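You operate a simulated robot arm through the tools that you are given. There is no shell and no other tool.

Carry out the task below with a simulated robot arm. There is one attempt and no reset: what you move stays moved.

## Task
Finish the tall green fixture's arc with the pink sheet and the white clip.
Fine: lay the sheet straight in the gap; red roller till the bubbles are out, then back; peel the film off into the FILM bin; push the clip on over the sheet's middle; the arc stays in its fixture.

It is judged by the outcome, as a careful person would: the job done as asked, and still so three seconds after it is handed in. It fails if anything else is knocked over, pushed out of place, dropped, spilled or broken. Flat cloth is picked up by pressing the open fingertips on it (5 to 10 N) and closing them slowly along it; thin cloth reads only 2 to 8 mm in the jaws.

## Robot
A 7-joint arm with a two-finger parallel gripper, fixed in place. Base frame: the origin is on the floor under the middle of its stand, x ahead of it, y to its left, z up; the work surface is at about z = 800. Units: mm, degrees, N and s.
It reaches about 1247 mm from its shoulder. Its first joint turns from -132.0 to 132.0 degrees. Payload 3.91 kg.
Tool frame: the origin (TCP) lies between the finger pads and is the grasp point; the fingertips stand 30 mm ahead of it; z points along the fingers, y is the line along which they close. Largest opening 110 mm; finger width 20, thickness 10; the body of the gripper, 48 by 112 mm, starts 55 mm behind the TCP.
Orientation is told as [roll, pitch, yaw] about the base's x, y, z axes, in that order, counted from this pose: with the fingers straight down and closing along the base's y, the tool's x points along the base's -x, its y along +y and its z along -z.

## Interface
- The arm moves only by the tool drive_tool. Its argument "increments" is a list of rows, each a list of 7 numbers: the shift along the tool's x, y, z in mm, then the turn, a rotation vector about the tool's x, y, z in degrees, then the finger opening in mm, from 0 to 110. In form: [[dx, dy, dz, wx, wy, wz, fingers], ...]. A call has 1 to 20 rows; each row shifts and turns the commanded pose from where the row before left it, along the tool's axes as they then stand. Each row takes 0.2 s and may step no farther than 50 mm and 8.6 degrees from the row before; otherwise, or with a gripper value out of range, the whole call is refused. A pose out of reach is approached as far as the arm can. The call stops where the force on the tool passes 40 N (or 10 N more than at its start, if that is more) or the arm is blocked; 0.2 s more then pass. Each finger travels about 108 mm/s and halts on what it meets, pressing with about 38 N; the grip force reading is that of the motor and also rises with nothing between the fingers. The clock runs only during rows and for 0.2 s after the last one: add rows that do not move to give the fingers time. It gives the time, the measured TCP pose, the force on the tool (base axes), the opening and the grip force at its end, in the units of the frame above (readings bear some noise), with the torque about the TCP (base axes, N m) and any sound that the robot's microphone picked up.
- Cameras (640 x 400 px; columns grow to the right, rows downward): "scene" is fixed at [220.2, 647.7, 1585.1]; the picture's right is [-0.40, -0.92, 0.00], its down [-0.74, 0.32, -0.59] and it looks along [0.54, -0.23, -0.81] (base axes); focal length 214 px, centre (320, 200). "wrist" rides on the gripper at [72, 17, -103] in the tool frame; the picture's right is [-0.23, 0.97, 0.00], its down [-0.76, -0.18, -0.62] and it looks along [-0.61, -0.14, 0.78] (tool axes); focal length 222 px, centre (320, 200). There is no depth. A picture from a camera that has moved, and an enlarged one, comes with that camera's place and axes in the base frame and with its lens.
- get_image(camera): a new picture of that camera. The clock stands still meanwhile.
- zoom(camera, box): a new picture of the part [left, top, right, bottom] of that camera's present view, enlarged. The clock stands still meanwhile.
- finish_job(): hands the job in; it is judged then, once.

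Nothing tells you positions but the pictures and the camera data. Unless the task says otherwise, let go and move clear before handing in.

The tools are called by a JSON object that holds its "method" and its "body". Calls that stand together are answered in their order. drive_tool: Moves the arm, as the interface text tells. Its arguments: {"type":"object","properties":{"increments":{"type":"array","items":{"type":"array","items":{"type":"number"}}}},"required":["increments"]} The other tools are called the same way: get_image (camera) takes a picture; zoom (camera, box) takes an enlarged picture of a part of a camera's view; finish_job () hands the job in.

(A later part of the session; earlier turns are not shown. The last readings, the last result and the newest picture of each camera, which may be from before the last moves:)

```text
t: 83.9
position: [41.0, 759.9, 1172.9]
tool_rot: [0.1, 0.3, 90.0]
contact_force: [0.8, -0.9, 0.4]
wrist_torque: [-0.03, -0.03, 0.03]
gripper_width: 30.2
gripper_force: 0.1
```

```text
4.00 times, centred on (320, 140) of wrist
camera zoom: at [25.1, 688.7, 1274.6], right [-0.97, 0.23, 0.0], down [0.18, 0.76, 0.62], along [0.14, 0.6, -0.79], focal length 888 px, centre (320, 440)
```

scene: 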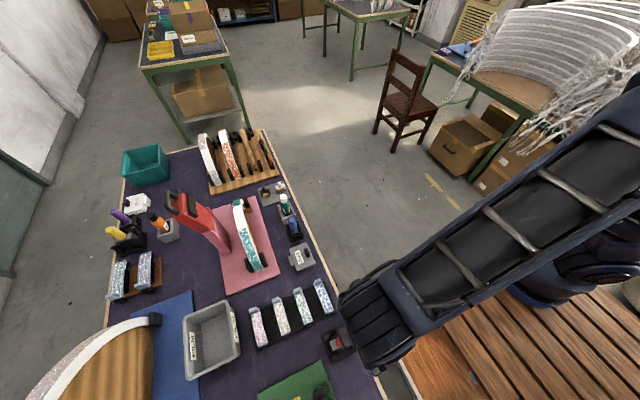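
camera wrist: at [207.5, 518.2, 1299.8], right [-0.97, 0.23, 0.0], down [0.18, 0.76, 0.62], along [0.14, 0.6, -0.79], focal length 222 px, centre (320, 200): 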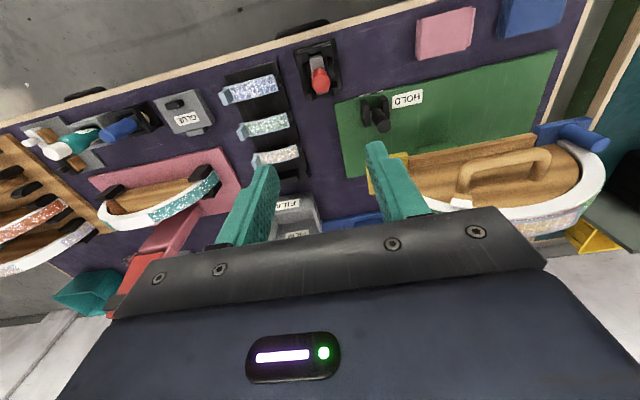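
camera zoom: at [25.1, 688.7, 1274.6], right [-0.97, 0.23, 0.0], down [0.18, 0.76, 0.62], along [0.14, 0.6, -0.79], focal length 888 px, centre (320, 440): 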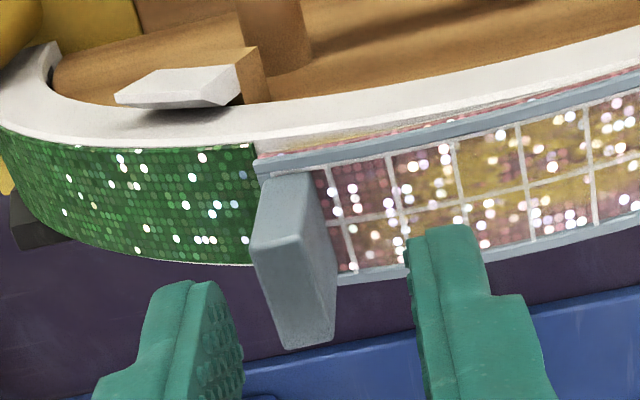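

{"method": "drive_tool", "body": {"increments": [[-3.4, -1.9, 0, 0, 0, 0, 24], [0, 0, 12, 0, 0, 0, 24], [0, 0, 8, 0, 0, 0, 24], [0, 0, 5, 0, 0, 0, 24], [0, 0, 0, 0, 0, 0, 24]]}}

{"method": "zoom", "body": {"camera": "wrist", "box": [260, 90, 420, 190]}}

```text
t: 85.1
position: [44.1, 764.4, 1148.0]
tool_rot: [0.0, 0.3, 89.9]
contact_force: [-0.7, -0.2, 0.1]
wrist_torque: [0.01, 0.0, -0.01]
gripper_width: 23.8
gripper_force: 0.1
```

```text
4.00 times, centred on (340, 140) of wrist
camera zoom: at [27.2, 692.7, 1249.3], right [-0.97, 0.23, 0.0], down [0.18, 0.77, 0.62], along [0.14, 0.6, -0.79], focal length 888 px, centre (240, 440)
```

zoom: 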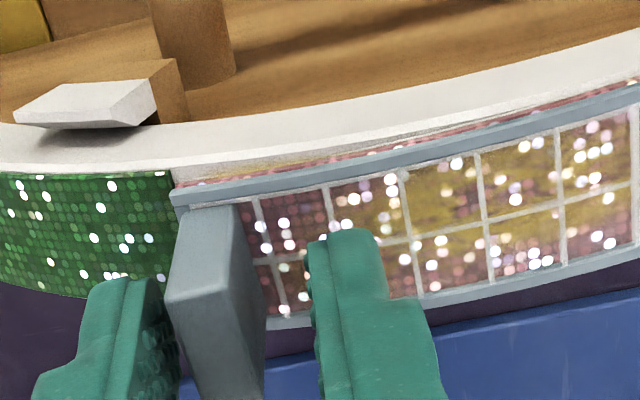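

The tab sits about 3 mm off-centre between the fingers compared with when I laid it. I'm checking whether the fixture itself shifted, using the fixed scene camera with the same zoom boxes as at the start.

{"method": "zoom", "body": {"camera": "scene", "box": [250, 350, 340, 400]}}

{"method": "zoom", "body": {"camera": "scene", "box": [310, 315, 370, 375]}}

```text
7.11 times, centred on (295, 375) of scene
camera zoom: at [220.2, 647.7, 1585.1], right [-0.4, -0.92, 0.0], down [-0.74, 0.32, -0.59], along [0.54, -0.23, -0.81], focal length 1525 px, centre (498, -1044)
```

zoom: 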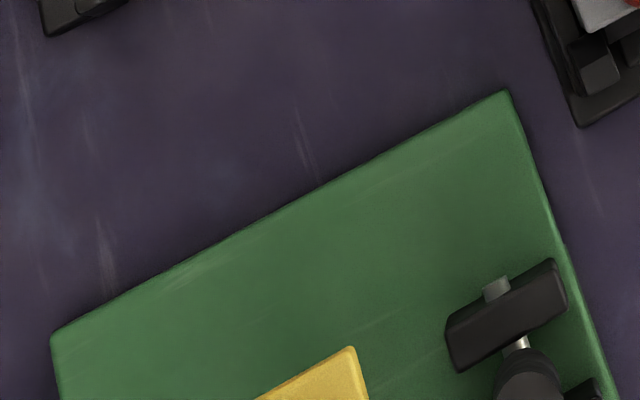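

```text
6.67 times, centred on (340, 345) of scene
camera zoom: at [220.2, 647.7, 1585.1], right [-0.4, -0.92, 0.0], down [-0.74, 0.32, -0.59], along [0.54, -0.23, -0.81], focal length 1430 px, centre (187, -767)
```

zoom: 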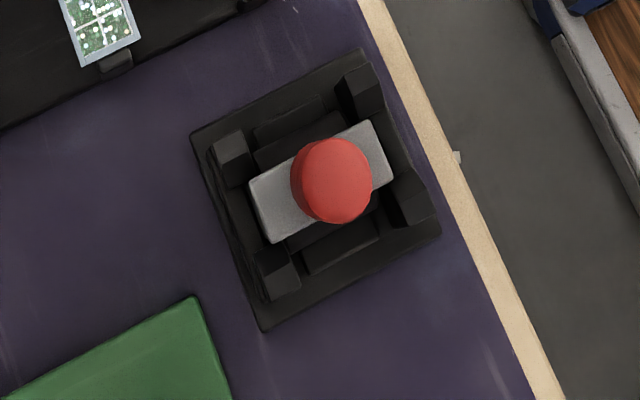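

{"method": "zoom", "body": {"camera": "wrist", "box": [280, 80, 480, 205]}}

{"method": "zoom", "body": {"camera": "wrist", "box": [295, 115, 345, 155]}}

```text
3.20 times, centred on (380, 142) of wrist
camera zoom: at [27.2, 692.7, 1249.3], right [-0.97, 0.23, 0.0], down [0.18, 0.77, 0.62], along [0.14, 0.6, -0.79], focal length 711 px, centre (128, 384)
```

zoom: 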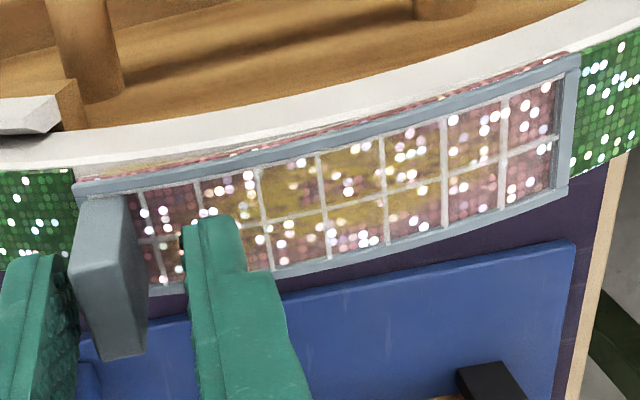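

```text
10.00 times, centred on (320, 135) of wrist
camera zoom: at [27.2, 692.7, 1249.3], right [-0.97, 0.23, 0.0], down [0.18, 0.77, 0.62], along [0.14, 0.6, -0.79], focal length 2221 px, centre (320, 850)
```

zoom: 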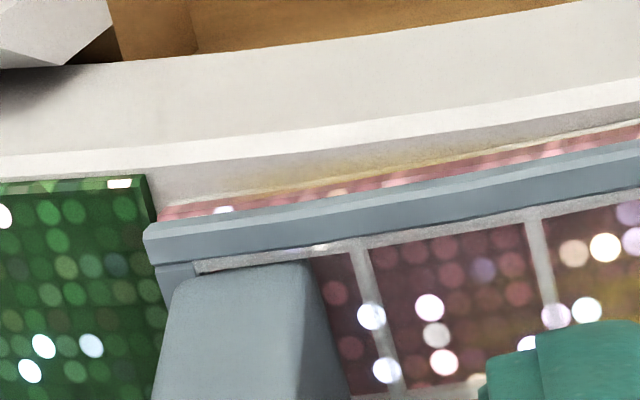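

The fixture base hasn't moved. Now I'm checking how the sheet lies relative to the green edges at both ends.

{"method": "zoom", "body": {"camera": "wrist", "box": [430, 85, 480, 155]}}

{"method": "zoom", "body": {"camera": "wrist", "box": [430, 80, 480, 110]}}

```text
5.71 times, centred on (455, 120) of wrist
camera zoom: at [27.2, 692.7, 1249.3], right [-0.97, 0.23, 0.0], down [0.18, 0.77, 0.62], along [0.14, 0.6, -0.79], focal length 1269 px, centre (-451, 657)
```

zoom: 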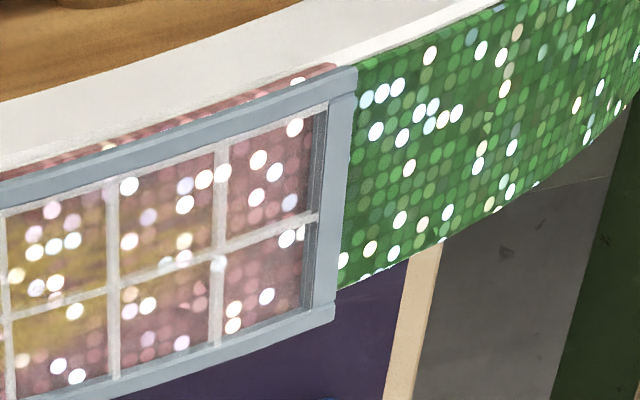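

```text
12.80 times, centred on (455, 95) of wrist
camera zoom: at [27.2, 692.7, 1249.3], right [-0.97, 0.23, 0.0], down [0.18, 0.77, 0.62], along [0.14, 0.6, -0.79], focal length 2843 px, centre (-1408, 1544)
```

zoom: 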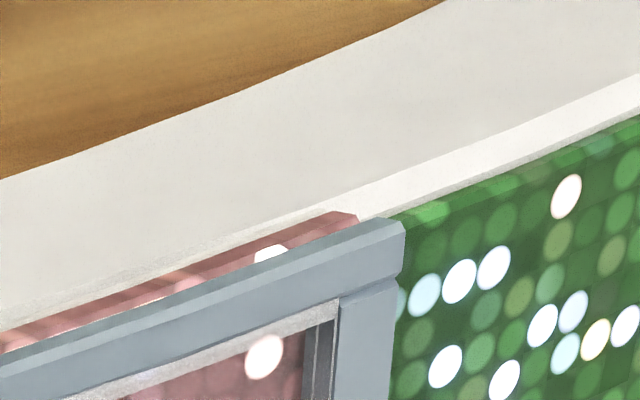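

The base is fixed, but rolling has turned the sheet by about 2° (its tab end went about 2.5 mm toward +y), and the whole head swung about 1° with it. While the glue is fresh I'll grip the tab squarely and try to ease it straight with only small forces. First I'm centring on the tab.

{"method": "drive_tool", "body": {"increments": [[0, -3, 0, 0, 0, -2, 24], [0, 0, 0, 0, 0, 0, 18], [0, 0, 0, 0, 0, 0, 14]]}}

{"method": "zoom", "body": {"camera": "wrist", "box": [260, 90, 420, 190]}}

```text
t: 85.9
position: [46.9, 765.4, 1147.5]
tool_rot: [0.1, 0.3, 92.0]
contact_force: [0.1, -0.6, 0.1]
wrist_torque: [0.03, -0.02, -0.01]
gripper_width: 13.7
gripper_force: 0.0
```

```text
4.00 times, centred on (340, 140) of wrist
camera zoom: at [32.9, 692.4, 1249.2], right [-0.98, 0.19, 0.0], down [0.15, 0.77, 0.62], along [0.12, 0.61, -0.79], focal length 888 px, centre (240, 440)
```

zoom: 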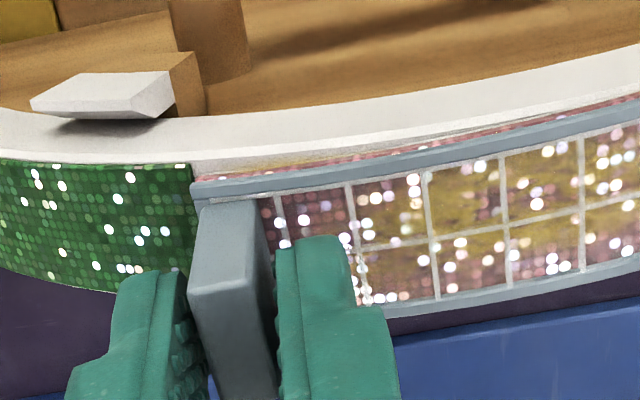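

{"method": "drive_tool", "body": {"increments": [[0, 0, 0, 0, 0, 0, 11], [0, 0, 0, 0, 0, 0, 9.5], [0, 0, 0, 0, 0, 0, 8.5], [0, 0, 0, 0, 0, 0, 7.5], [0, 0, 0, 0, 0, 0, 5], [0, 0, 0, 0, 0, 0, 0]]}}

{"method": "zoom", "body": {"camera": "wrist", "box": [260, 90, 420, 190]}}

{"method": "zoom", "body": {"camera": "wrist", "box": [280, 80, 480, 205]}}

```text
t: 87.3
position: [46.3, 762.9, 1146.9]
tool_rot: [0.1, 0.3, 91.9]
contact_force: [0.5, 0.8, 4.2]
wrist_torque: [0.0, 0.19, -0.01]
gripper_width: 8.3
gripper_force: 37.8
```

```text
4.00 times, centred on (340, 140) of wrist
camera zoom: at [32.8, 692.3, 1249.5], right [-0.98, 0.19, 0.0], down [0.15, 0.77, 0.62], along [0.12, 0.61, -0.79], focal length 888 px, centre (240, 440)
```

zoom: 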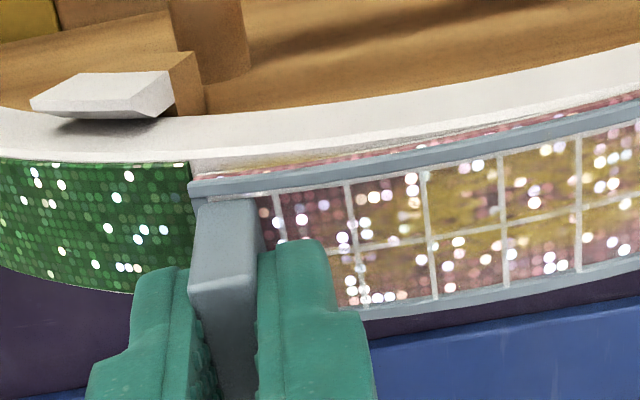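

```text
3.20 times, centred on (380, 142) of wrist
camera zoom: at [32.8, 692.3, 1249.5], right [-0.98, 0.19, 0.0], down [0.15, 0.77, 0.62], along [0.12, 0.61, -0.79], focal length 711 px, centre (128, 384)
```

zoom: 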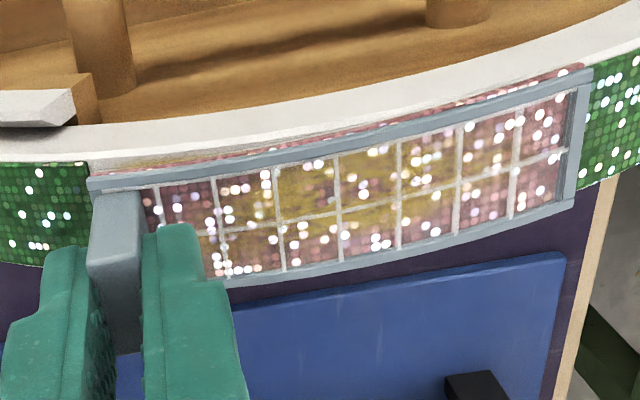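

Gripped. Trying a small turn back (−1°) about the sheet's middle and watching the forces.

{"method": "drive_tool", "body": {"increments": [[0.4, 0, 0, 0, 0, 0.5, 0], [0.4, 0, 0, 0, 0, 0.5, 0], [0, 0, 0, 0, 0, 0, 0]]}}

{"method": "zoom", "body": {"camera": "wrist", "box": [280, 80, 480, 205]}}

```text
t: 88.1
position: [45.8, 762.9, 1146.1]
tool_rot: [0.0, 0.3, 90.9]
contact_force: [0.2, 0.3, 7.5]
wrist_torque: [0.03, 0.23, 0.03]
gripper_width: 7.7
gripper_force: 38.3
```

```text
3.20 times, centred on (380, 142) of wrist
camera zoom: at [31.2, 691.4, 1249.0], right [-0.98, 0.21, 0.0], down [0.17, 0.77, 0.62], along [0.13, 0.61, -0.79], focal length 711 px, centre (128, 384)
```

zoom: 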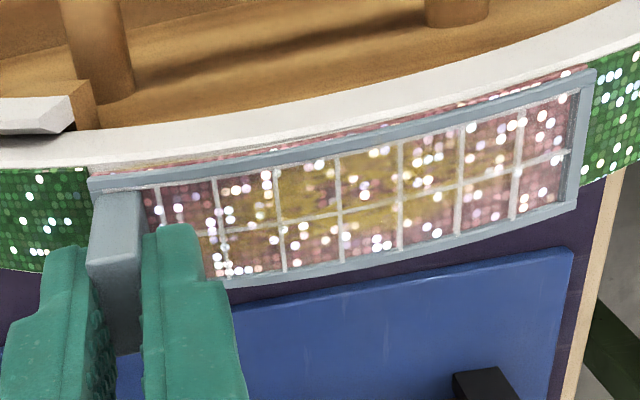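

The sheet follows easily with almost no side force. I'll relieve the slight downward push, turn another degree, and check both ends.

{"method": "drive_tool", "body": {"increments": [[0.4, 0, -0.4, 0, 0, 0.5, 0], [0.4, 0, -0.4, 0, 0, 0.5, 0], [0, 0, 0, 0, 0, 0, 0]]}}

{"method": "zoom", "body": {"camera": "wrist", "box": [280, 80, 480, 205]}}

{"method": "zoom", "body": {"camera": "wrist", "box": [295, 115, 345, 155]}}

{"method": "zoom", "body": {"camera": "wrist", "box": [430, 85, 480, 155]}}

```text
t: 88.9
position: [46.2, 762.8, 1146.5]
tool_rot: [0.1, 0.3, 90.0]
contact_force: [-0.6, -0.8, 3.9]
wrist_torque: [0.0, 0.16, 0.0]
gripper_width: 8.0
gripper_force: 37.6
```

```text
3.20 times, centred on (380, 142) of wrist
camera zoom: at [30.1, 690.8, 1249.2], right [-0.97, 0.23, 0.0], down [0.18, 0.77, 0.62], along [0.14, 0.6, -0.79], focal length 711 px, centre (128, 384)
```

zoom: 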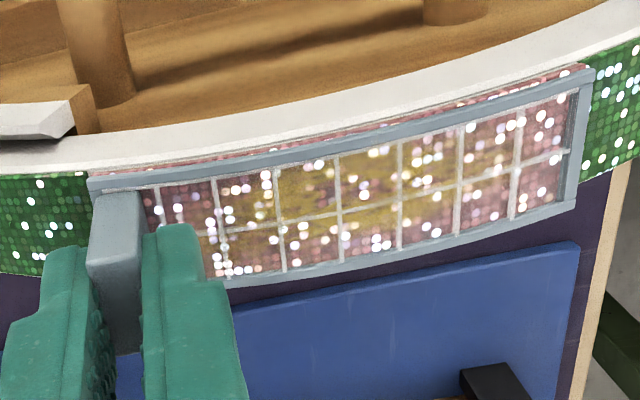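

```text
10.00 times, centred on (320, 135) of wrist
camera zoom: at [30.1, 690.8, 1249.2], right [-0.97, 0.23, 0.0], down [0.18, 0.77, 0.62], along [0.14, 0.6, -0.79], focal length 2221 px, centre (320, 850)
```

zoom: 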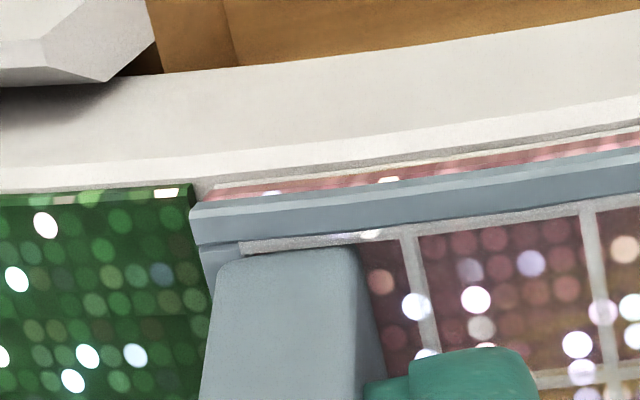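

```text
5.71 times, centred on (455, 120) of wrist
camera zoom: at [30.1, 690.8, 1249.2], right [-0.97, 0.23, 0.0], down [0.18, 0.77, 0.62], along [0.14, 0.6, -0.79], focal length 1269 px, centre (-451, 657)
```

zoom: 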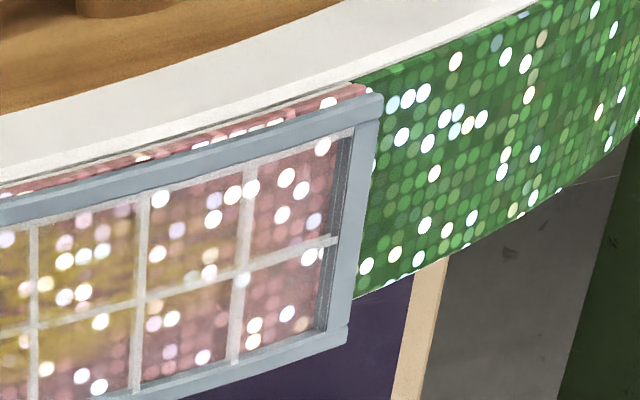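

{"method": "zoom", "body": {"camera": "wrist", "box": [440, 85, 480, 115]}}

{"method": "zoom", "body": {"camera": "wrist", "box": [440, 115, 480, 150]}}

{"method": "zoom", "body": {"camera": "wrist", "box": [295, 135, 345, 175]}}

```text
13.33 times, centred on (460, 100) of wrist
camera zoom: at [30.1, 690.8, 1249.2], right [-0.97, 0.23, 0.0], down [0.18, 0.77, 0.62], along [0.14, 0.6, -0.79], focal length 2962 px, centre (-1547, 1533)
```

zoom: 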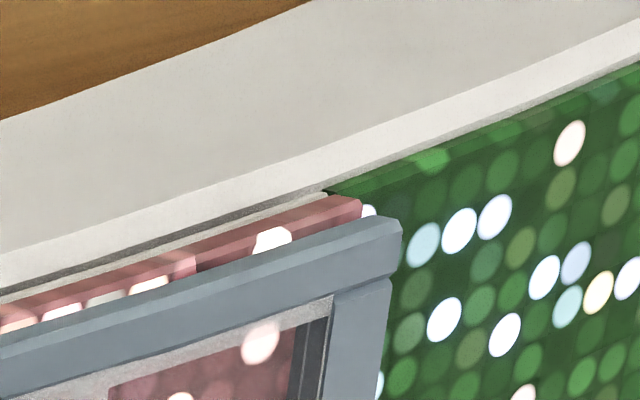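

```text
11.43 times, centred on (460, 132) of wrist
camera zoom: at [30.1, 690.8, 1249.2], right [-0.97, 0.23, 0.0], down [0.18, 0.77, 0.62], along [0.14, 0.6, -0.79], focal length 2538 px, centre (-1280, 971)
```

zoom: 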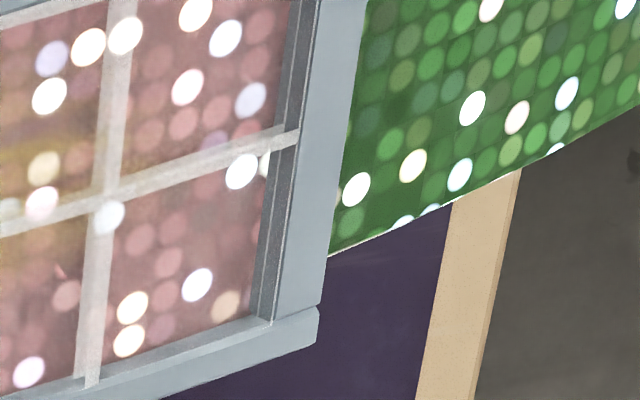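

```text
10.00 times, centred on (320, 155) of wrist
camera zoom: at [30.1, 690.8, 1249.2], right [-0.97, 0.23, 0.0], down [0.18, 0.77, 0.62], along [0.14, 0.6, -0.79], focal length 2221 px, centre (320, 650)
```

zoom: 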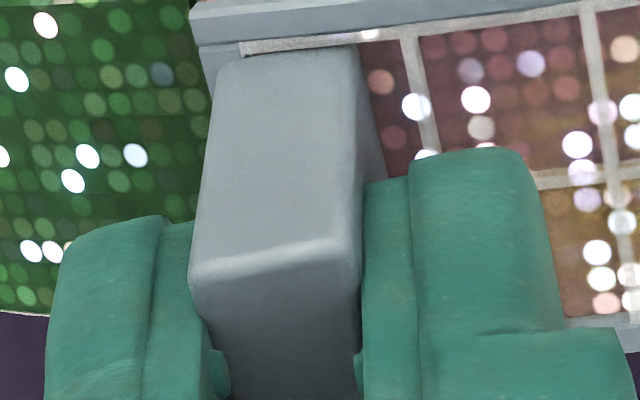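

It's straight again in yaw. The far end looks slightly raised while I hold the tab, so I'll let go and see how it rests.

{"method": "drive_tool", "body": {"increments": [[0, 0, 0, 0, 0, 0, 10], [0, 0, 0, 0, 0, 0, 14], [0, 0, 0, 0, 0, 0, 20], [0, 0, 0, 0, 0, 0, 24], [0, 0, 0, 0, 0, 0, 24]]}}

{"method": "zoom", "body": {"camera": "wrist", "box": [280, 80, 480, 205]}}

{"method": "zoom", "body": {"camera": "wrist", "box": [440, 85, 480, 115]}}

{"method": "zoom", "body": {"camera": "wrist", "box": [295, 115, 345, 155]}}

```text
t: 90.1
position: [46.5, 762.1, 1147.2]
tool_rot: [0.0, 0.4, 90.0]
contact_force: [-1.0, 0.1, -0.2]
wrist_torque: [0.01, 0.01, -0.02]
gripper_width: 24.1
gripper_force: 0.0
```

```text
3.20 times, centred on (380, 142) of wrist
camera zoom: at [30.1, 690.9, 1249.2], right [-0.97, 0.23, 0.0], down [0.18, 0.77, 0.62], along [0.14, 0.6, -0.79], focal length 711 px, centre (128, 384)
```

zoom: 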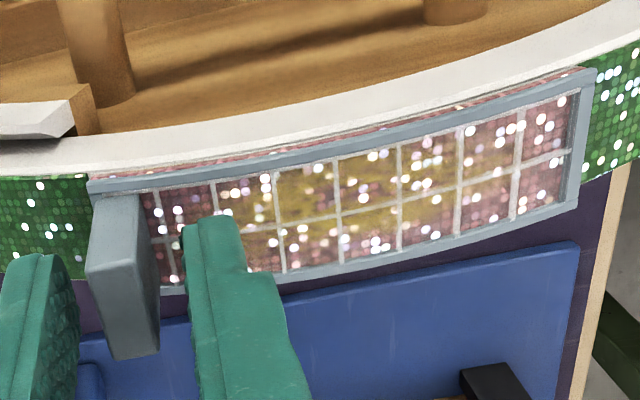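

```text
13.33 times, centred on (460, 100) of wrist
camera zoom: at [30.1, 690.9, 1249.2], right [-0.97, 0.23, 0.0], down [0.18, 0.77, 0.62], along [0.14, 0.6, -0.79], focal length 2962 px, centre (-1547, 1533)
```

zoom: 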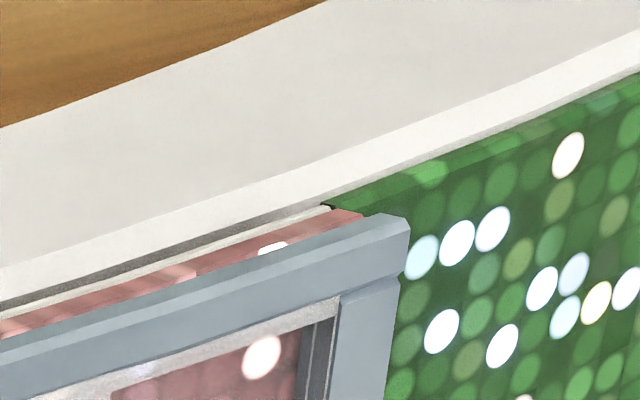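

```text
10.00 times, centred on (320, 135) of wrist
camera zoom: at [30.1, 690.9, 1249.2], right [-0.97, 0.23, 0.0], down [0.18, 0.77, 0.62], along [0.14, 0.6, -0.79], focal length 2221 px, centre (320, 850)
```

zoom: 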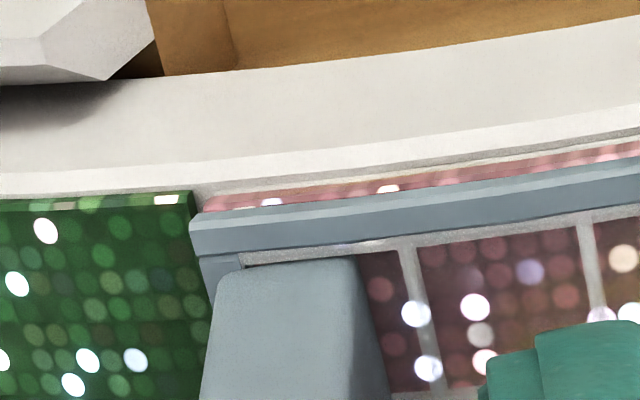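

{"method": "drive_tool", "body": {"increments": [[0, 0, -10, 0, 0, 0, 24], [0, 0, -20, 0, 0, 0, 30], [0, 0, -30, 0, 0, 0, 40], [0, 0, -30, 0, 0, 0, 60], [9.7, 20, -10, 0, 0, 0, 60], [9.7, 20, 0, 0, 0, 0, 60], [0, 0, 0, 0, 0, 0, 60]]}}

{"method": "zoom", "body": {"camera": "wrist", "box": [240, 70, 400, 170]}}

{"method": "zoom", "body": {"camera": "wrist", "box": [275, 95, 335, 140]}}

{"method": "zoom", "body": {"camera": "wrist", "box": [325, 85, 385, 130]}}

```text
t: 91.7
position: [6.1, 743.8, 1248.2]
tool_rot: [0.1, 0.3, 90.0]
contact_force: [-0.1, 0.1, 0.7]
wrist_torque: [0.02, -0.05, -0.02]
gripper_width: 59.9
gripper_force: 0.2
```

```text
4.00 times, centred on (320, 120) of wrist
camera zoom: at [-9.4, 672.7, 1350.6], right [-0.97, 0.23, 0.0], down [0.18, 0.77, 0.62], along [0.14, 0.6, -0.79], focal length 888 px, centre (320, 520)
```

zoom: 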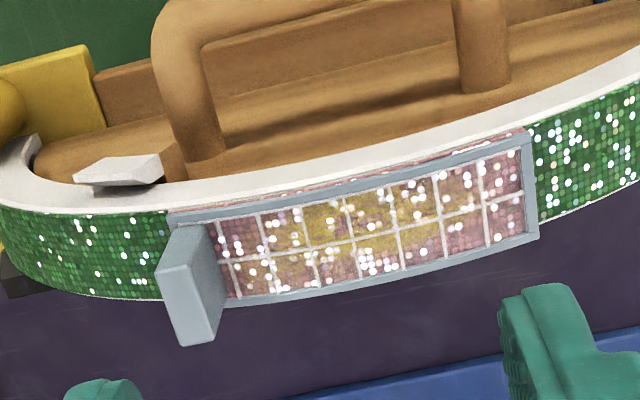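

```text
8.89 times, centred on (305, 118) of wrist
camera zoom: at [-9.4, 672.7, 1350.6], right [-0.97, 0.23, 0.0], down [0.18, 0.77, 0.62], along [0.14, 0.6, -0.79], focal length 1974 px, centre (453, 933)
```

zoom: 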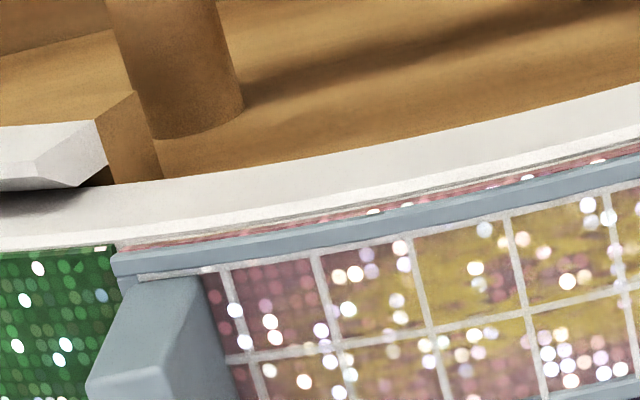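

```text
8.89 times, centred on (355, 108) of wrist
camera zoom: at [-9.4, 672.7, 1350.6], right [-0.97, 0.23, 0.0], down [0.18, 0.77, 0.62], along [0.14, 0.6, -0.79], focal length 1974 px, centre (9, 1022)
```

zoom: 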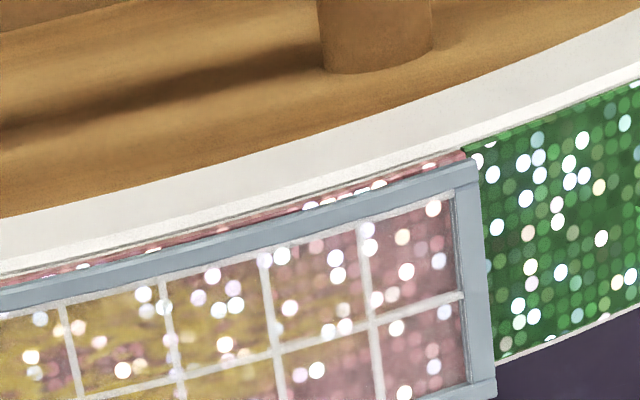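

The sheet now rests straight in the gap and no bubbles show. Next comes the film: I'm going back to the tab to grip it, about 2 mm higher than before so I don't press on the arc.

{"method": "drive_tool", "body": {"increments": [[-9, -19.7, 0, 0, 0, 0, 40], [-9.1, -19.8, 0, 0, 0, 0, 30], [0, 0, 30, 0, 0, 0, 28], [0, 0, 30, 0, 0, 0, 26], [0, 0, 25, 0, 0, 0, 24], [0, 0, 14, 0, 0, 0, 22], [0, 0, 0, 0, 0, 0, 20]]}}

{"method": "zoom", "body": {"camera": "wrist", "box": [260, 90, 420, 190]}}

```text
t: 93.3
position: [46.0, 760.6, 1148.3]
tool_rot: [0.1, 0.3, 90.0]
contact_force: [0.4, -0.5, 0.6]
wrist_torque: [0.0, 0.0, -0.02]
gripper_width: 20.3
gripper_force: 0.1
```

```text
4.00 times, centred on (340, 140) of wrist
camera zoom: at [29.4, 689.8, 1250.1], right [-0.97, 0.23, 0.0], down [0.18, 0.77, 0.62], along [0.14, 0.6, -0.79], focal length 888 px, centre (240, 440)
```

zoom: 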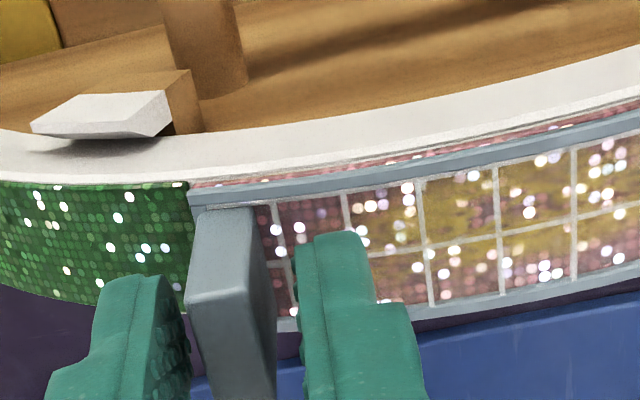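

{"method": "drive_tool", "body": {"increments": [[-1, -1.6, 0, 0, 0, 0, 16], [0, 0, 0, 0, 0, 0, 12]]}}

{"method": "zoom", "body": {"camera": "wrist", "box": [295, 115, 345, 155]}}

{"method": "zoom", "body": {"camera": "wrist", "box": [290, 140, 350, 190]}}

```text
t: 93.9
position: [47.7, 762.8, 1148.6]
tool_rot: [0.2, 0.3, 90.0]
contact_force: [-0.3, -0.1, 0.2]
wrist_torque: [-0.01, 0.03, -0.02]
gripper_width: 12.1
gripper_force: 0.0
```

```text
10.00 times, centred on (320, 135) of wrist
camera zoom: at [31.3, 691.1, 1250.4], right [-0.97, 0.23, 0.0], down [0.18, 0.77, 0.62], along [0.14, 0.6, -0.79], focal length 2221 px, centre (320, 850)
```

zoom: 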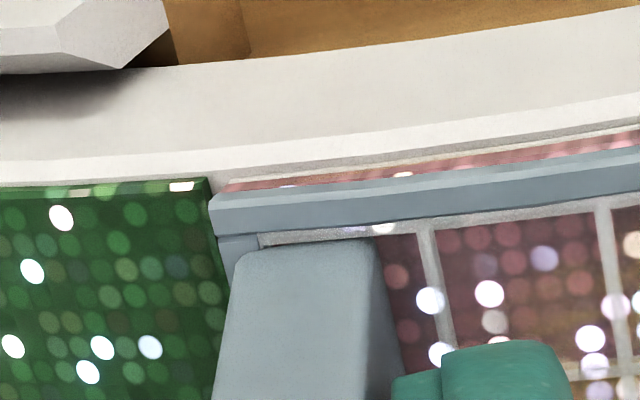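

```text
8.00 times, centred on (320, 165) of wrist
camera zoom: at [31.3, 691.1, 1250.4], right [-0.97, 0.23, 0.0], down [0.18, 0.77, 0.62], along [0.14, 0.6, -0.79], focal length 1777 px, centre (320, 480)
```

zoom: 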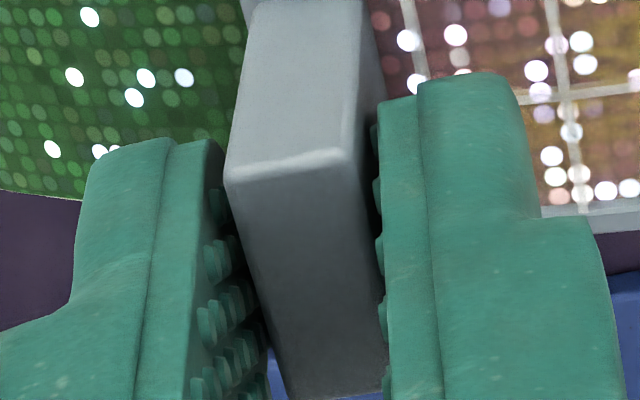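

{"method": "drive_tool", "body": {"increments": [[0, 0, 0, 0, 0, 0, 10], [0, 0, 0, 0, 0, 0, 9], [0, 0, 0, 0, 0, 0, 8], [0, 0, 0, 0, 0, 0, 6], [0, 0, 0, 0, 0, 0, 0], [0, 0, 0, 0, 0, 0, 0]]}}

{"method": "zoom", "body": {"camera": "wrist", "box": [280, 80, 480, 205]}}

```text
t: 95.3
position: [47.1, 761.8, 1147.6]
tool_rot: [0.1, 0.2, 90.0]
contact_force: [-1.0, 0.7, 4.7]
wrist_torque: [0.05, 0.28, -0.01]
gripper_width: 8.0
gripper_force: 38.1
```

```text
3.20 times, centred on (380, 142) of wrist
camera zoom: at [31.2, 691.0, 1250.5], right [-0.97, 0.23, 0.0], down [0.18, 0.76, 0.62], along [0.14, 0.6, -0.79], focal length 711 px, centre (128, 384)
```

zoom: 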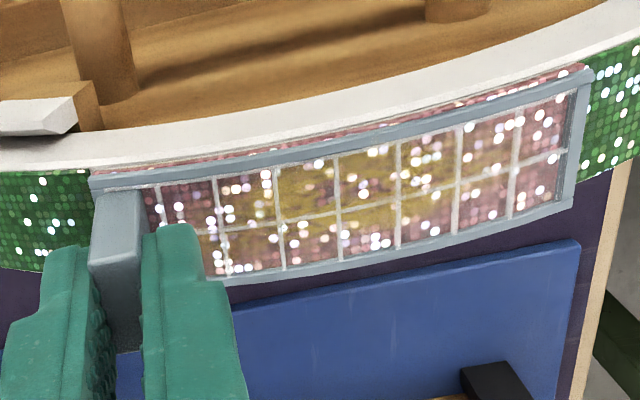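

Tab gripped. Starting the peel slowly: lifting the tab end and tilting back toward −x, pivoting about the far end.

{"method": "drive_tool", "body": {"increments": [[0, 0.55, -1.3, 0.75, 0, 0, 0], [0, 0.55, -1.3, 0.75, 0, 0, 0], [0, 0.55, -1.3, 0.75, 0, 0, 0], [0, 0, 0, 0, 0, 0, 0]]}}

{"method": "zoom", "body": {"camera": "wrist", "box": [280, 80, 480, 205]}}

{"method": "zoom", "body": {"camera": "wrist", "box": [295, 115, 345, 155]}}

```text
t: 96.3
position: [46.0, 762.0, 1152.3]
tool_rot: [-2.2, 0.3, 90.0]
contact_force: [-0.3, -0.2, 0.6]
wrist_torque: [0.05, 0.06, 0.03]
gripper_width: 8.2
gripper_force: 37.8
```

```text
3.20 times, centred on (380, 142) of wrist
camera zoom: at [25.2, 691.0, 1253.4], right [-0.97, 0.23, -0.04], down [0.15, 0.77, 0.63], along [0.17, 0.6, -0.78], focal length 711 px, centre (128, 384)
```

zoom: 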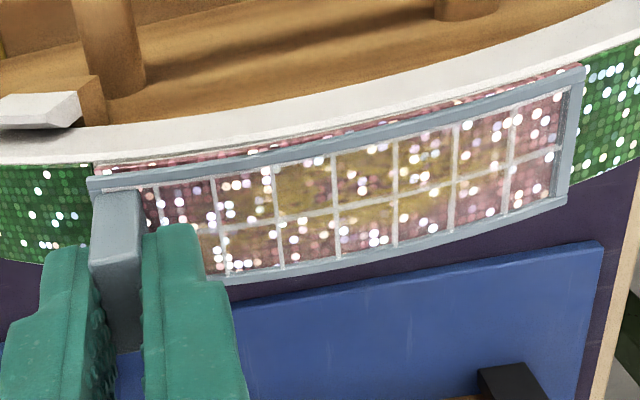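

```text
10.00 times, centred on (320, 135) of wrist
camera zoom: at [25.2, 691.0, 1253.4], right [-0.97, 0.23, -0.04], down [0.15, 0.77, 0.63], along [0.17, 0.6, -0.78], focal length 2221 px, centre (320, 850)
```

zoom: 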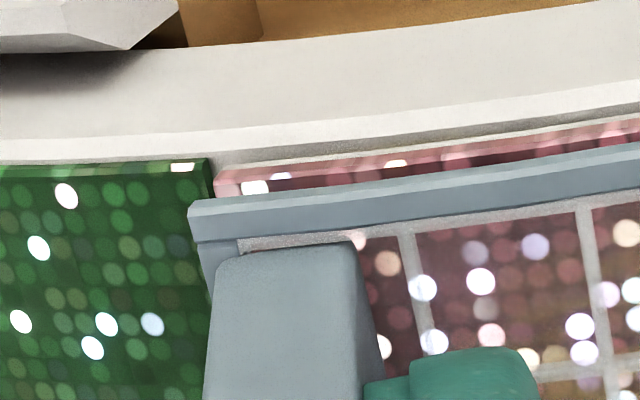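

The film separates while the pink stays in the gap, and the force is near zero. Continuing slowly.

{"method": "drive_tool", "body": {"increments": [[0, 1.1, -2.45, 1.5, 0, 0, 0], [0, 1.1, -2.45, 1.5, 0, 0, 0], [0, 1.1, -2.45, 1.5, 0, 0, 0], [0, 1.1, -2.45, 1.5, 0, 0, 0]]}}

{"method": "zoom", "body": {"camera": "wrist", "box": [280, 80, 480, 205]}}

{"method": "zoom", "body": {"camera": "wrist", "box": [400, 80, 480, 140]}}

```text
t: 97.3
position: [40.4, 761.6, 1162.3]
tool_rot: [-8.2, 0.3, 90.0]
contact_force: [-0.3, 0.1, 0.6]
wrist_torque: [0.02, 0.04, -0.01]
gripper_width: 8.2
gripper_force: 37.7
```

```text
3.20 times, centred on (380, 142) of wrist
camera zoom: at [9.8, 690.6, 1260.6], right [-0.96, 0.23, -0.14], down [0.09, 0.77, 0.64], along [0.25, 0.6, -0.76], focal length 711 px, centre (128, 384)
```

zoom: 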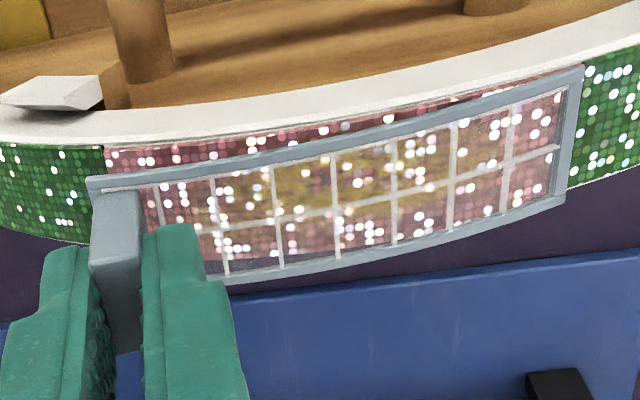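

```text
6.67 times, centred on (440, 110) of wrist
camera zoom: at [9.8, 690.6, 1260.6], right [-0.96, 0.23, -0.14], down [0.09, 0.77, 0.64], along [0.25, 0.6, -0.76], focal length 1481 px, centre (-480, 800)
```

zoom: 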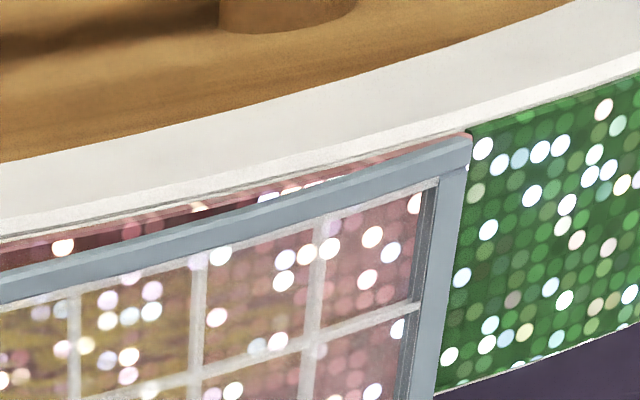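

The film swings up cleanly while the pink sheet stays put. Continuing.

{"method": "drive_tool", "body": {"increments": [[0, 1.5, -3.3, 2, 0, 0, 0], [0, 1.5, -3.3, 2, 0, 0, 0], [0, 1.5, -3.3, 2, 0, 0, 0], [0, 1.5, -3.3, 2, 0, 0, 0], [0, 1.5, -3.3, 2, 0, 0, 0]]}}

{"method": "zoom", "body": {"camera": "wrist", "box": [260, 60, 480, 205]}}

```text
t: 98.5
position: [30.8, 762.3, 1175.4]
tool_rot: [-18.2, 0.2, 89.9]
contact_force: [-0.8, 0.1, -0.4]
wrist_torque: [-0.01, 0.06, 0.01]
gripper_width: 7.9
gripper_force: 37.8
```

```text
2.76 times, centred on (370, 132) of wrist
camera zoom: at [-18.5, 690.6, 1268.0], right [-0.92, 0.23, -0.31], down [-0.03, 0.77, 0.64], along [0.38, 0.6, -0.7], focal length 613 px, centre (182, 386)
```

zoom: 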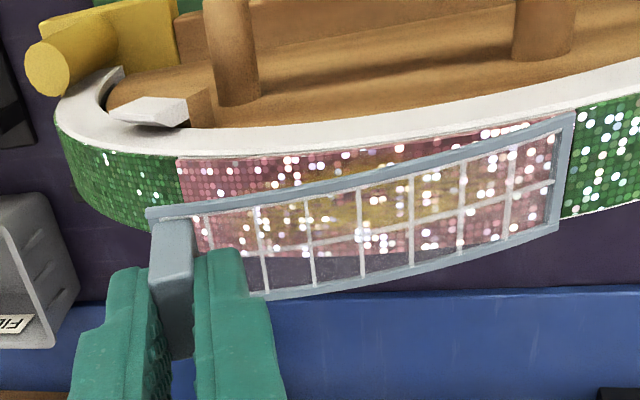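

{"method": "drive_tool", "body": {"increments": [[0, 1.5, -3.3, 2, 0, 0, 0], [0, 1.5, -3.3, 2, 0, 0, 0], [0, 1.5, -3.3, 2, 0, 0, 0], [0, 1.5, -3.3, 2, 0, 0, 0], [0, 1.5, -3.3, 2, 0, 0, 0], [0, 1.5, -3.3, 2, 0, 0, 0]]}}

{"method": "get_image", "body": {"camera": "wrist"}}

{"method": "zoom", "body": {"camera": "wrist", "box": [260, 60, 480, 205]}}

```text
t: 99.9
position: [14.0, 763.0, 1192.4]
tool_rot: [-30.2, 0.4, 89.9]
contact_force: [-0.2, 0.3, -0.3]
wrist_torque: [0.01, 0.0, 0.02]
gripper_width: 7.9
gripper_force: 38.1
```

```text
taken
camera wrist: at [-52.5, 691.3, 1271.2], right [-0.84, 0.23, -0.49], down [-0.16, 0.77, 0.62], along [0.52, 0.6, -0.61], focal length 222 px, centre (320, 200)
```

wrist: 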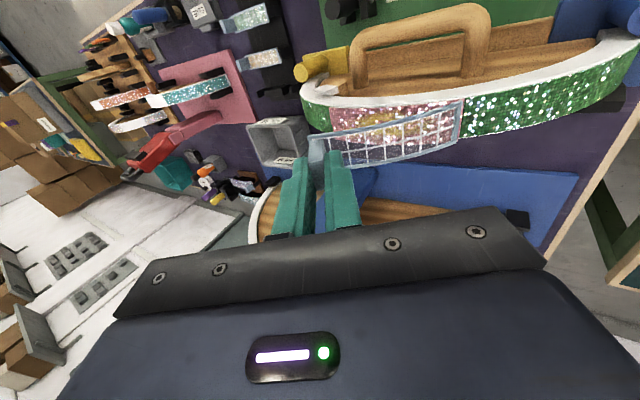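

```text
2.76 times, centred on (370, 132) of wrist
camera zoom: at [-52.5, 691.3, 1271.2], right [-0.84, 0.23, -0.49], down [-0.16, 0.77, 0.62], along [0.52, 0.6, -0.61], focal length 613 px, centre (182, 386)
```

zoom: 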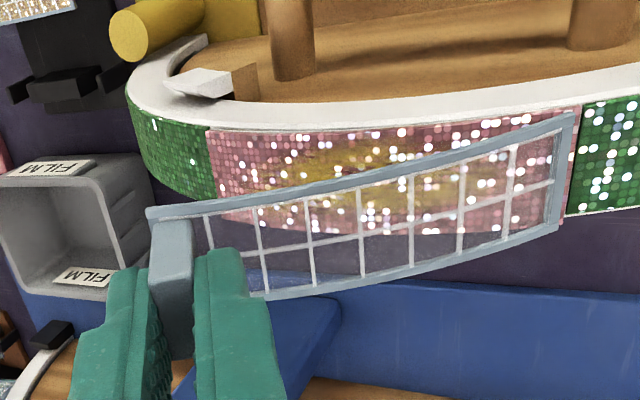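

The film is off, a stiff clear lattice with its tab in my grip, and the pink sheet stays in the gap. Lifting it clear and levelling.

{"method": "drive_tool", "body": {"increments": [[0, -5, -8.7, 0, 0, 0, 0], [0, -10, -17.3, 0, 0, 0, 0], [0, -15, -26, 0, 0, 0, 0], [0, -15, -26, 0, 0, 0, 0], [0, -10, -17.3, -7.5, 0, 0, 0], [0, 0, 0, -7.5, 0, 0, 0], [0, 0, 0, -7.5, 0, 0, 0], [0, 0, 0, -7.5, 0, 0, 0], [0, 0, 0, 0, 0, 0, 0]]}}

{"method": "get_image", "body": {"camera": "wrist"}}

{"method": "zoom", "body": {"camera": "wrist", "box": [260, 40, 420, 150]}}

```text
t: 101.9
position: [12.5, 762.8, 1302.0]
tool_rot: [-0.1, 0.3, 90.0]
contact_force: [-0.2, 0.0, -0.1]
wrist_torque: [-0.01, -0.03, -0.03]
gripper_width: 8.2
gripper_force: 38.1
```

```text
taken
camera wrist: at [-3.7, 691.2, 1404.0], right [-0.97, 0.23, 0.0], down [0.18, 0.77, 0.62], along [0.14, 0.6, -0.79], focal length 222 px, centre (320, 200)
```

wrist: 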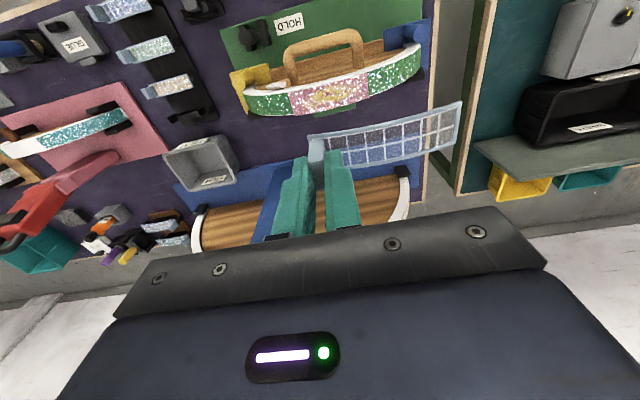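

```text
3.64 times, centred on (340, 95) of wrist
camera zoom: at [-3.7, 691.2, 1404.0], right [-0.97, 0.23, 0.0], down [0.18, 0.77, 0.62], along [0.14, 0.6, -0.79], focal length 808 px, centre (247, 582)
```

zoom: 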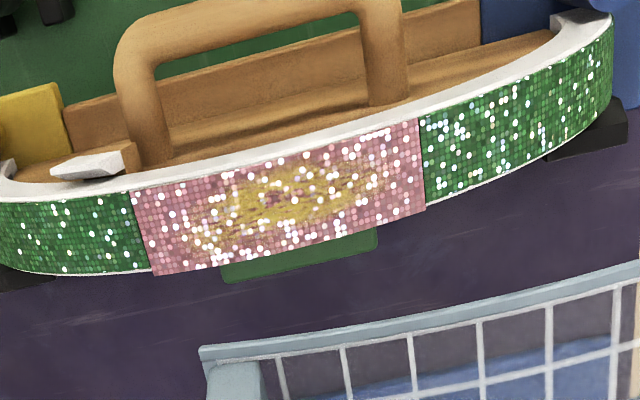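

The pink sheet fills the gap neatly, edge to edge with the green. There is a yellow mark of glue in its middle from the rolling. Now I'm taking the film to the FILM bin.

{"method": "drive_tool", "body": {"increments": [[-15.2, -41.3, 0, 0, 0, 0, 0], [-15.2, -41.3, 0, 0, 0, 0, 0], [-15.2, -41.3, 0, 0, 0, 0, 0], [-15.2, -41.3, 0, 0, 0, 0, 0], [-15.2, -41.3, 0, 0, 0, 0, 0], [-15.2, -41.3, 0, 0, 0, 0, 0], [-15.2, -41.3, 0, 0, 0, 0, 0], [-15.2, -41.3, 0, 0, 0, 0, 0], [-15.2, -41.3, 0, 0, 0, 0, 0], [-15.2, -41.3, 0, 0, 0, 0, 0], [0, 0, 0, 0, 0, 0, 0]]}}

{"method": "get_image", "body": {"camera": "wrist"}}

{"method": "get_image", "body": {"camera": "scene"}}

```text
t: 104.3
position: [389.0, 829.6, 1285.0]
tool_rot: [-0.2, 0.3, 90.1]
contact_force: [0.8, -0.1, 0.1]
wrist_torque: [-0.03, 0.0, -0.02]
gripper_width: 8.3
gripper_force: 38.5
out of reach, approached as far as the arm can: row 6, 7, 8, 9, 10
```

```text
taken
camera wrist: at [371.8, 758.4, 1387.5], right [-0.97, 0.23, 0.0], down [0.18, 0.77, 0.62], along [0.14, 0.6, -0.79], focal length 222 px, centre (320, 200)
```

wrist: 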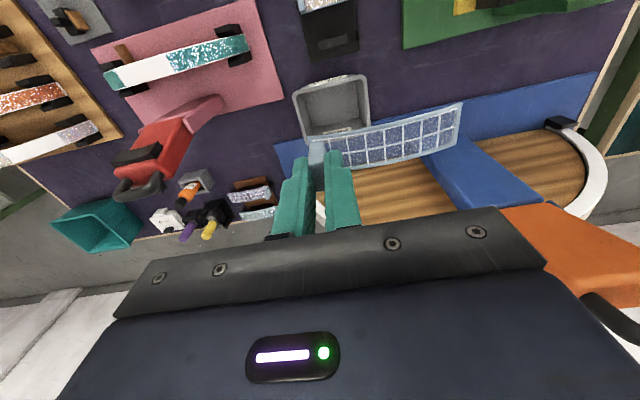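

```text
taken
```

scene: 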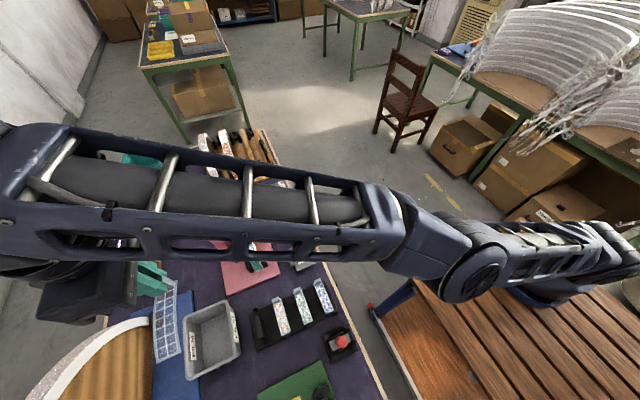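

At that height the spot is just out of reach, so I'm lowering step by step, which brings the pose within reach over the bin.

{"method": "drive_tool", "body": {"increments": [[0, 0, 20, 0, 0, 0, 0], [0, 0, 20, 0, 0, 0, 0], [0, 0, 20, 0, 0, 0, 0], [0, 0, 20, 0, 0, 0, 0], [0, 0, 0, 0, 0, 0, 0]]}}

{"method": "get_image", "body": {"camera": "wrist"}}

{"method": "get_image", "body": {"camera": "scene"}}

```text
t: 105.5
position: [396.8, 857.4, 1217.9]
tool_rot: [-0.2, 0.5, 90.0]
contact_force: [0.3, -0.5, 0.1]
wrist_torque: [0.01, -0.03, -0.03]
gripper_width: 8.4
gripper_force: 38.3
out of reach, approached as far as the arm can: row 1, 2, 3, 4
```

```text
taken
camera wrist: at [380.1, 785.6, 1320.2], right [-0.97, 0.23, 0.0], down [0.18, 0.77, 0.62], along [0.14, 0.6, -0.79], focal length 222 px, centre (320, 200)
```

wrist: 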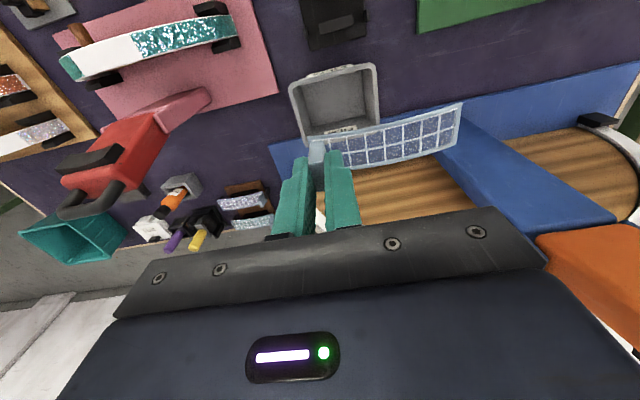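

```text
taken
```

scene: 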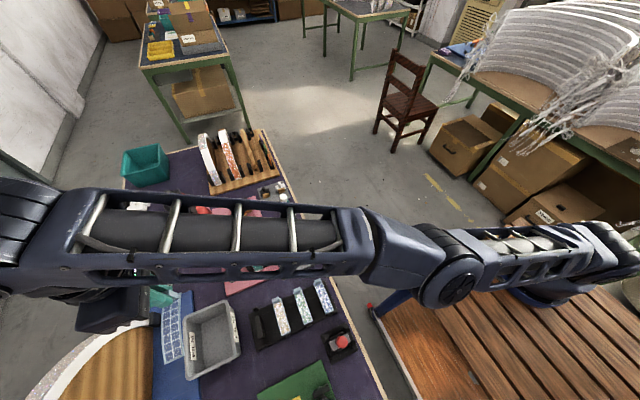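

{"method": "drive_tool", "body": {"increments": [[14.8, 5.5, 0, 0, 0, 0, 0], [0, 0, 30, 0, 0, 0, 0], [0, 0, 30, 0, 0, 0, 0], [0, 0, 30, 0, 0, 0, 0], [0, 0, 30, 0, 0, 0, 0], [0, 0, 30, 0, 0, 0, 0], [0, 0, 30, 0, 0, 0, 0], [0, 0, 0, 0, 0, 0, 0]]}}

{"method": "get_image", "body": {"camera": "wrist"}}

{"method": "get_image", "body": {"camera": "scene"}}

```text
t: 107.3
position: [408.6, 903.1, 1054.0]
tool_rot: [-0.1, 0.4, 90.0]
contact_force: [0.4, -0.1, -0.3]
wrist_torque: [-0.03, 0.03, 0.01]
gripper_width: 8.0
gripper_force: 38.0
out of reach, approached as far as the arm can: row 1, 2, 3, 4, 5, 6, 7
```

```text
taken
camera wrist: at [391.8, 831.8, 1156.4], right [-0.97, 0.23, 0.0], down [0.18, 0.77, 0.62], along [0.14, 0.6, -0.79], focal length 222 px, centre (320, 200)
```

wrist: 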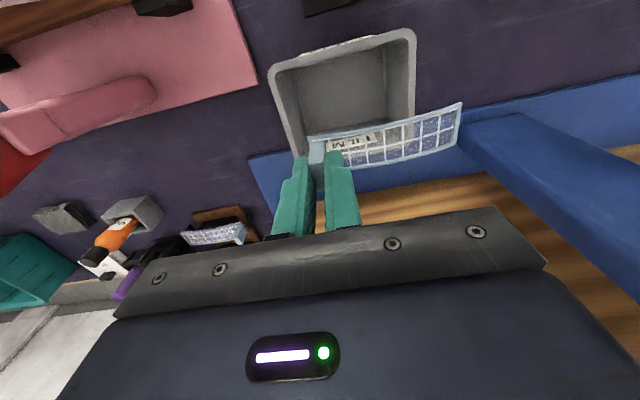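

```text
taken
```

scene: 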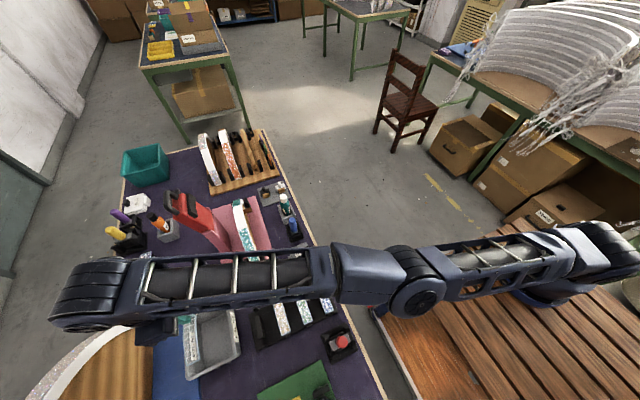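

{"method": "drive_tool", "body": {"increments": [[0, 0, 25, 0, 0, 0, 0], [0, 0, 25, 0, 0, 0, 0], [0, 0, 25, 0, 0, 0, 0], [0, 0, 0, 0, 0, 0, 0]]}}

{"method": "get_image", "body": {"camera": "wrist"}}

{"method": "zoom", "body": {"camera": "wrist", "box": [240, 0, 480, 170]}}

```text
t: 108.3
position: [412.8, 914.2, 981.4]
tool_rot: [-0.2, 0.3, 90.0]
contact_force: [-0.4, -0.1, 0.8]
wrist_torque: [-0.01, 0.0, -0.01]
gripper_width: 8.0
gripper_force: 38.2
out of reach, approached as far as the arm can: row 1, 2, 3
```

```text
taken
camera wrist: at [395.8, 843.6, 1083.9], right [-0.97, 0.23, 0.0], down [0.18, 0.77, 0.62], along [0.14, 0.6, -0.79], focal length 222 px, centre (320, 200)
```

wrist: 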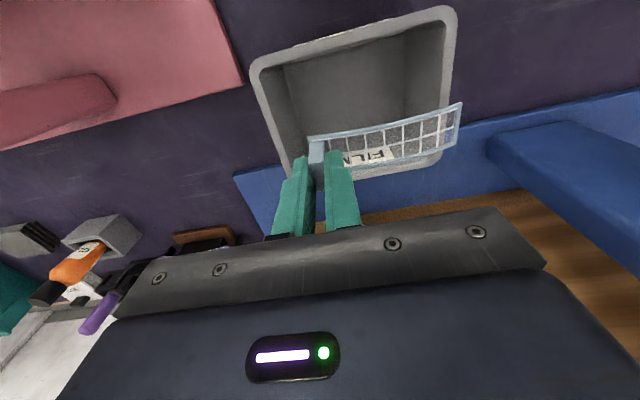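

```text
2.35 times, centred on (360, 85) of wrist
camera zoom: at [395.8, 843.6, 1083.9], right [-0.97, 0.23, 0.0], down [0.18, 0.77, 0.62], along [0.14, 0.6, -0.79], focal length 523 px, centre (226, 471)
```

zoom: 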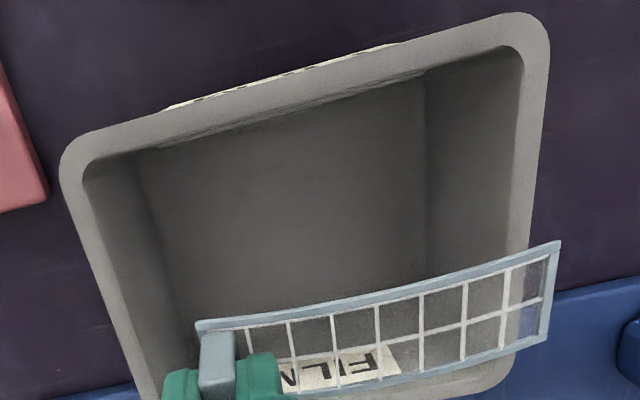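

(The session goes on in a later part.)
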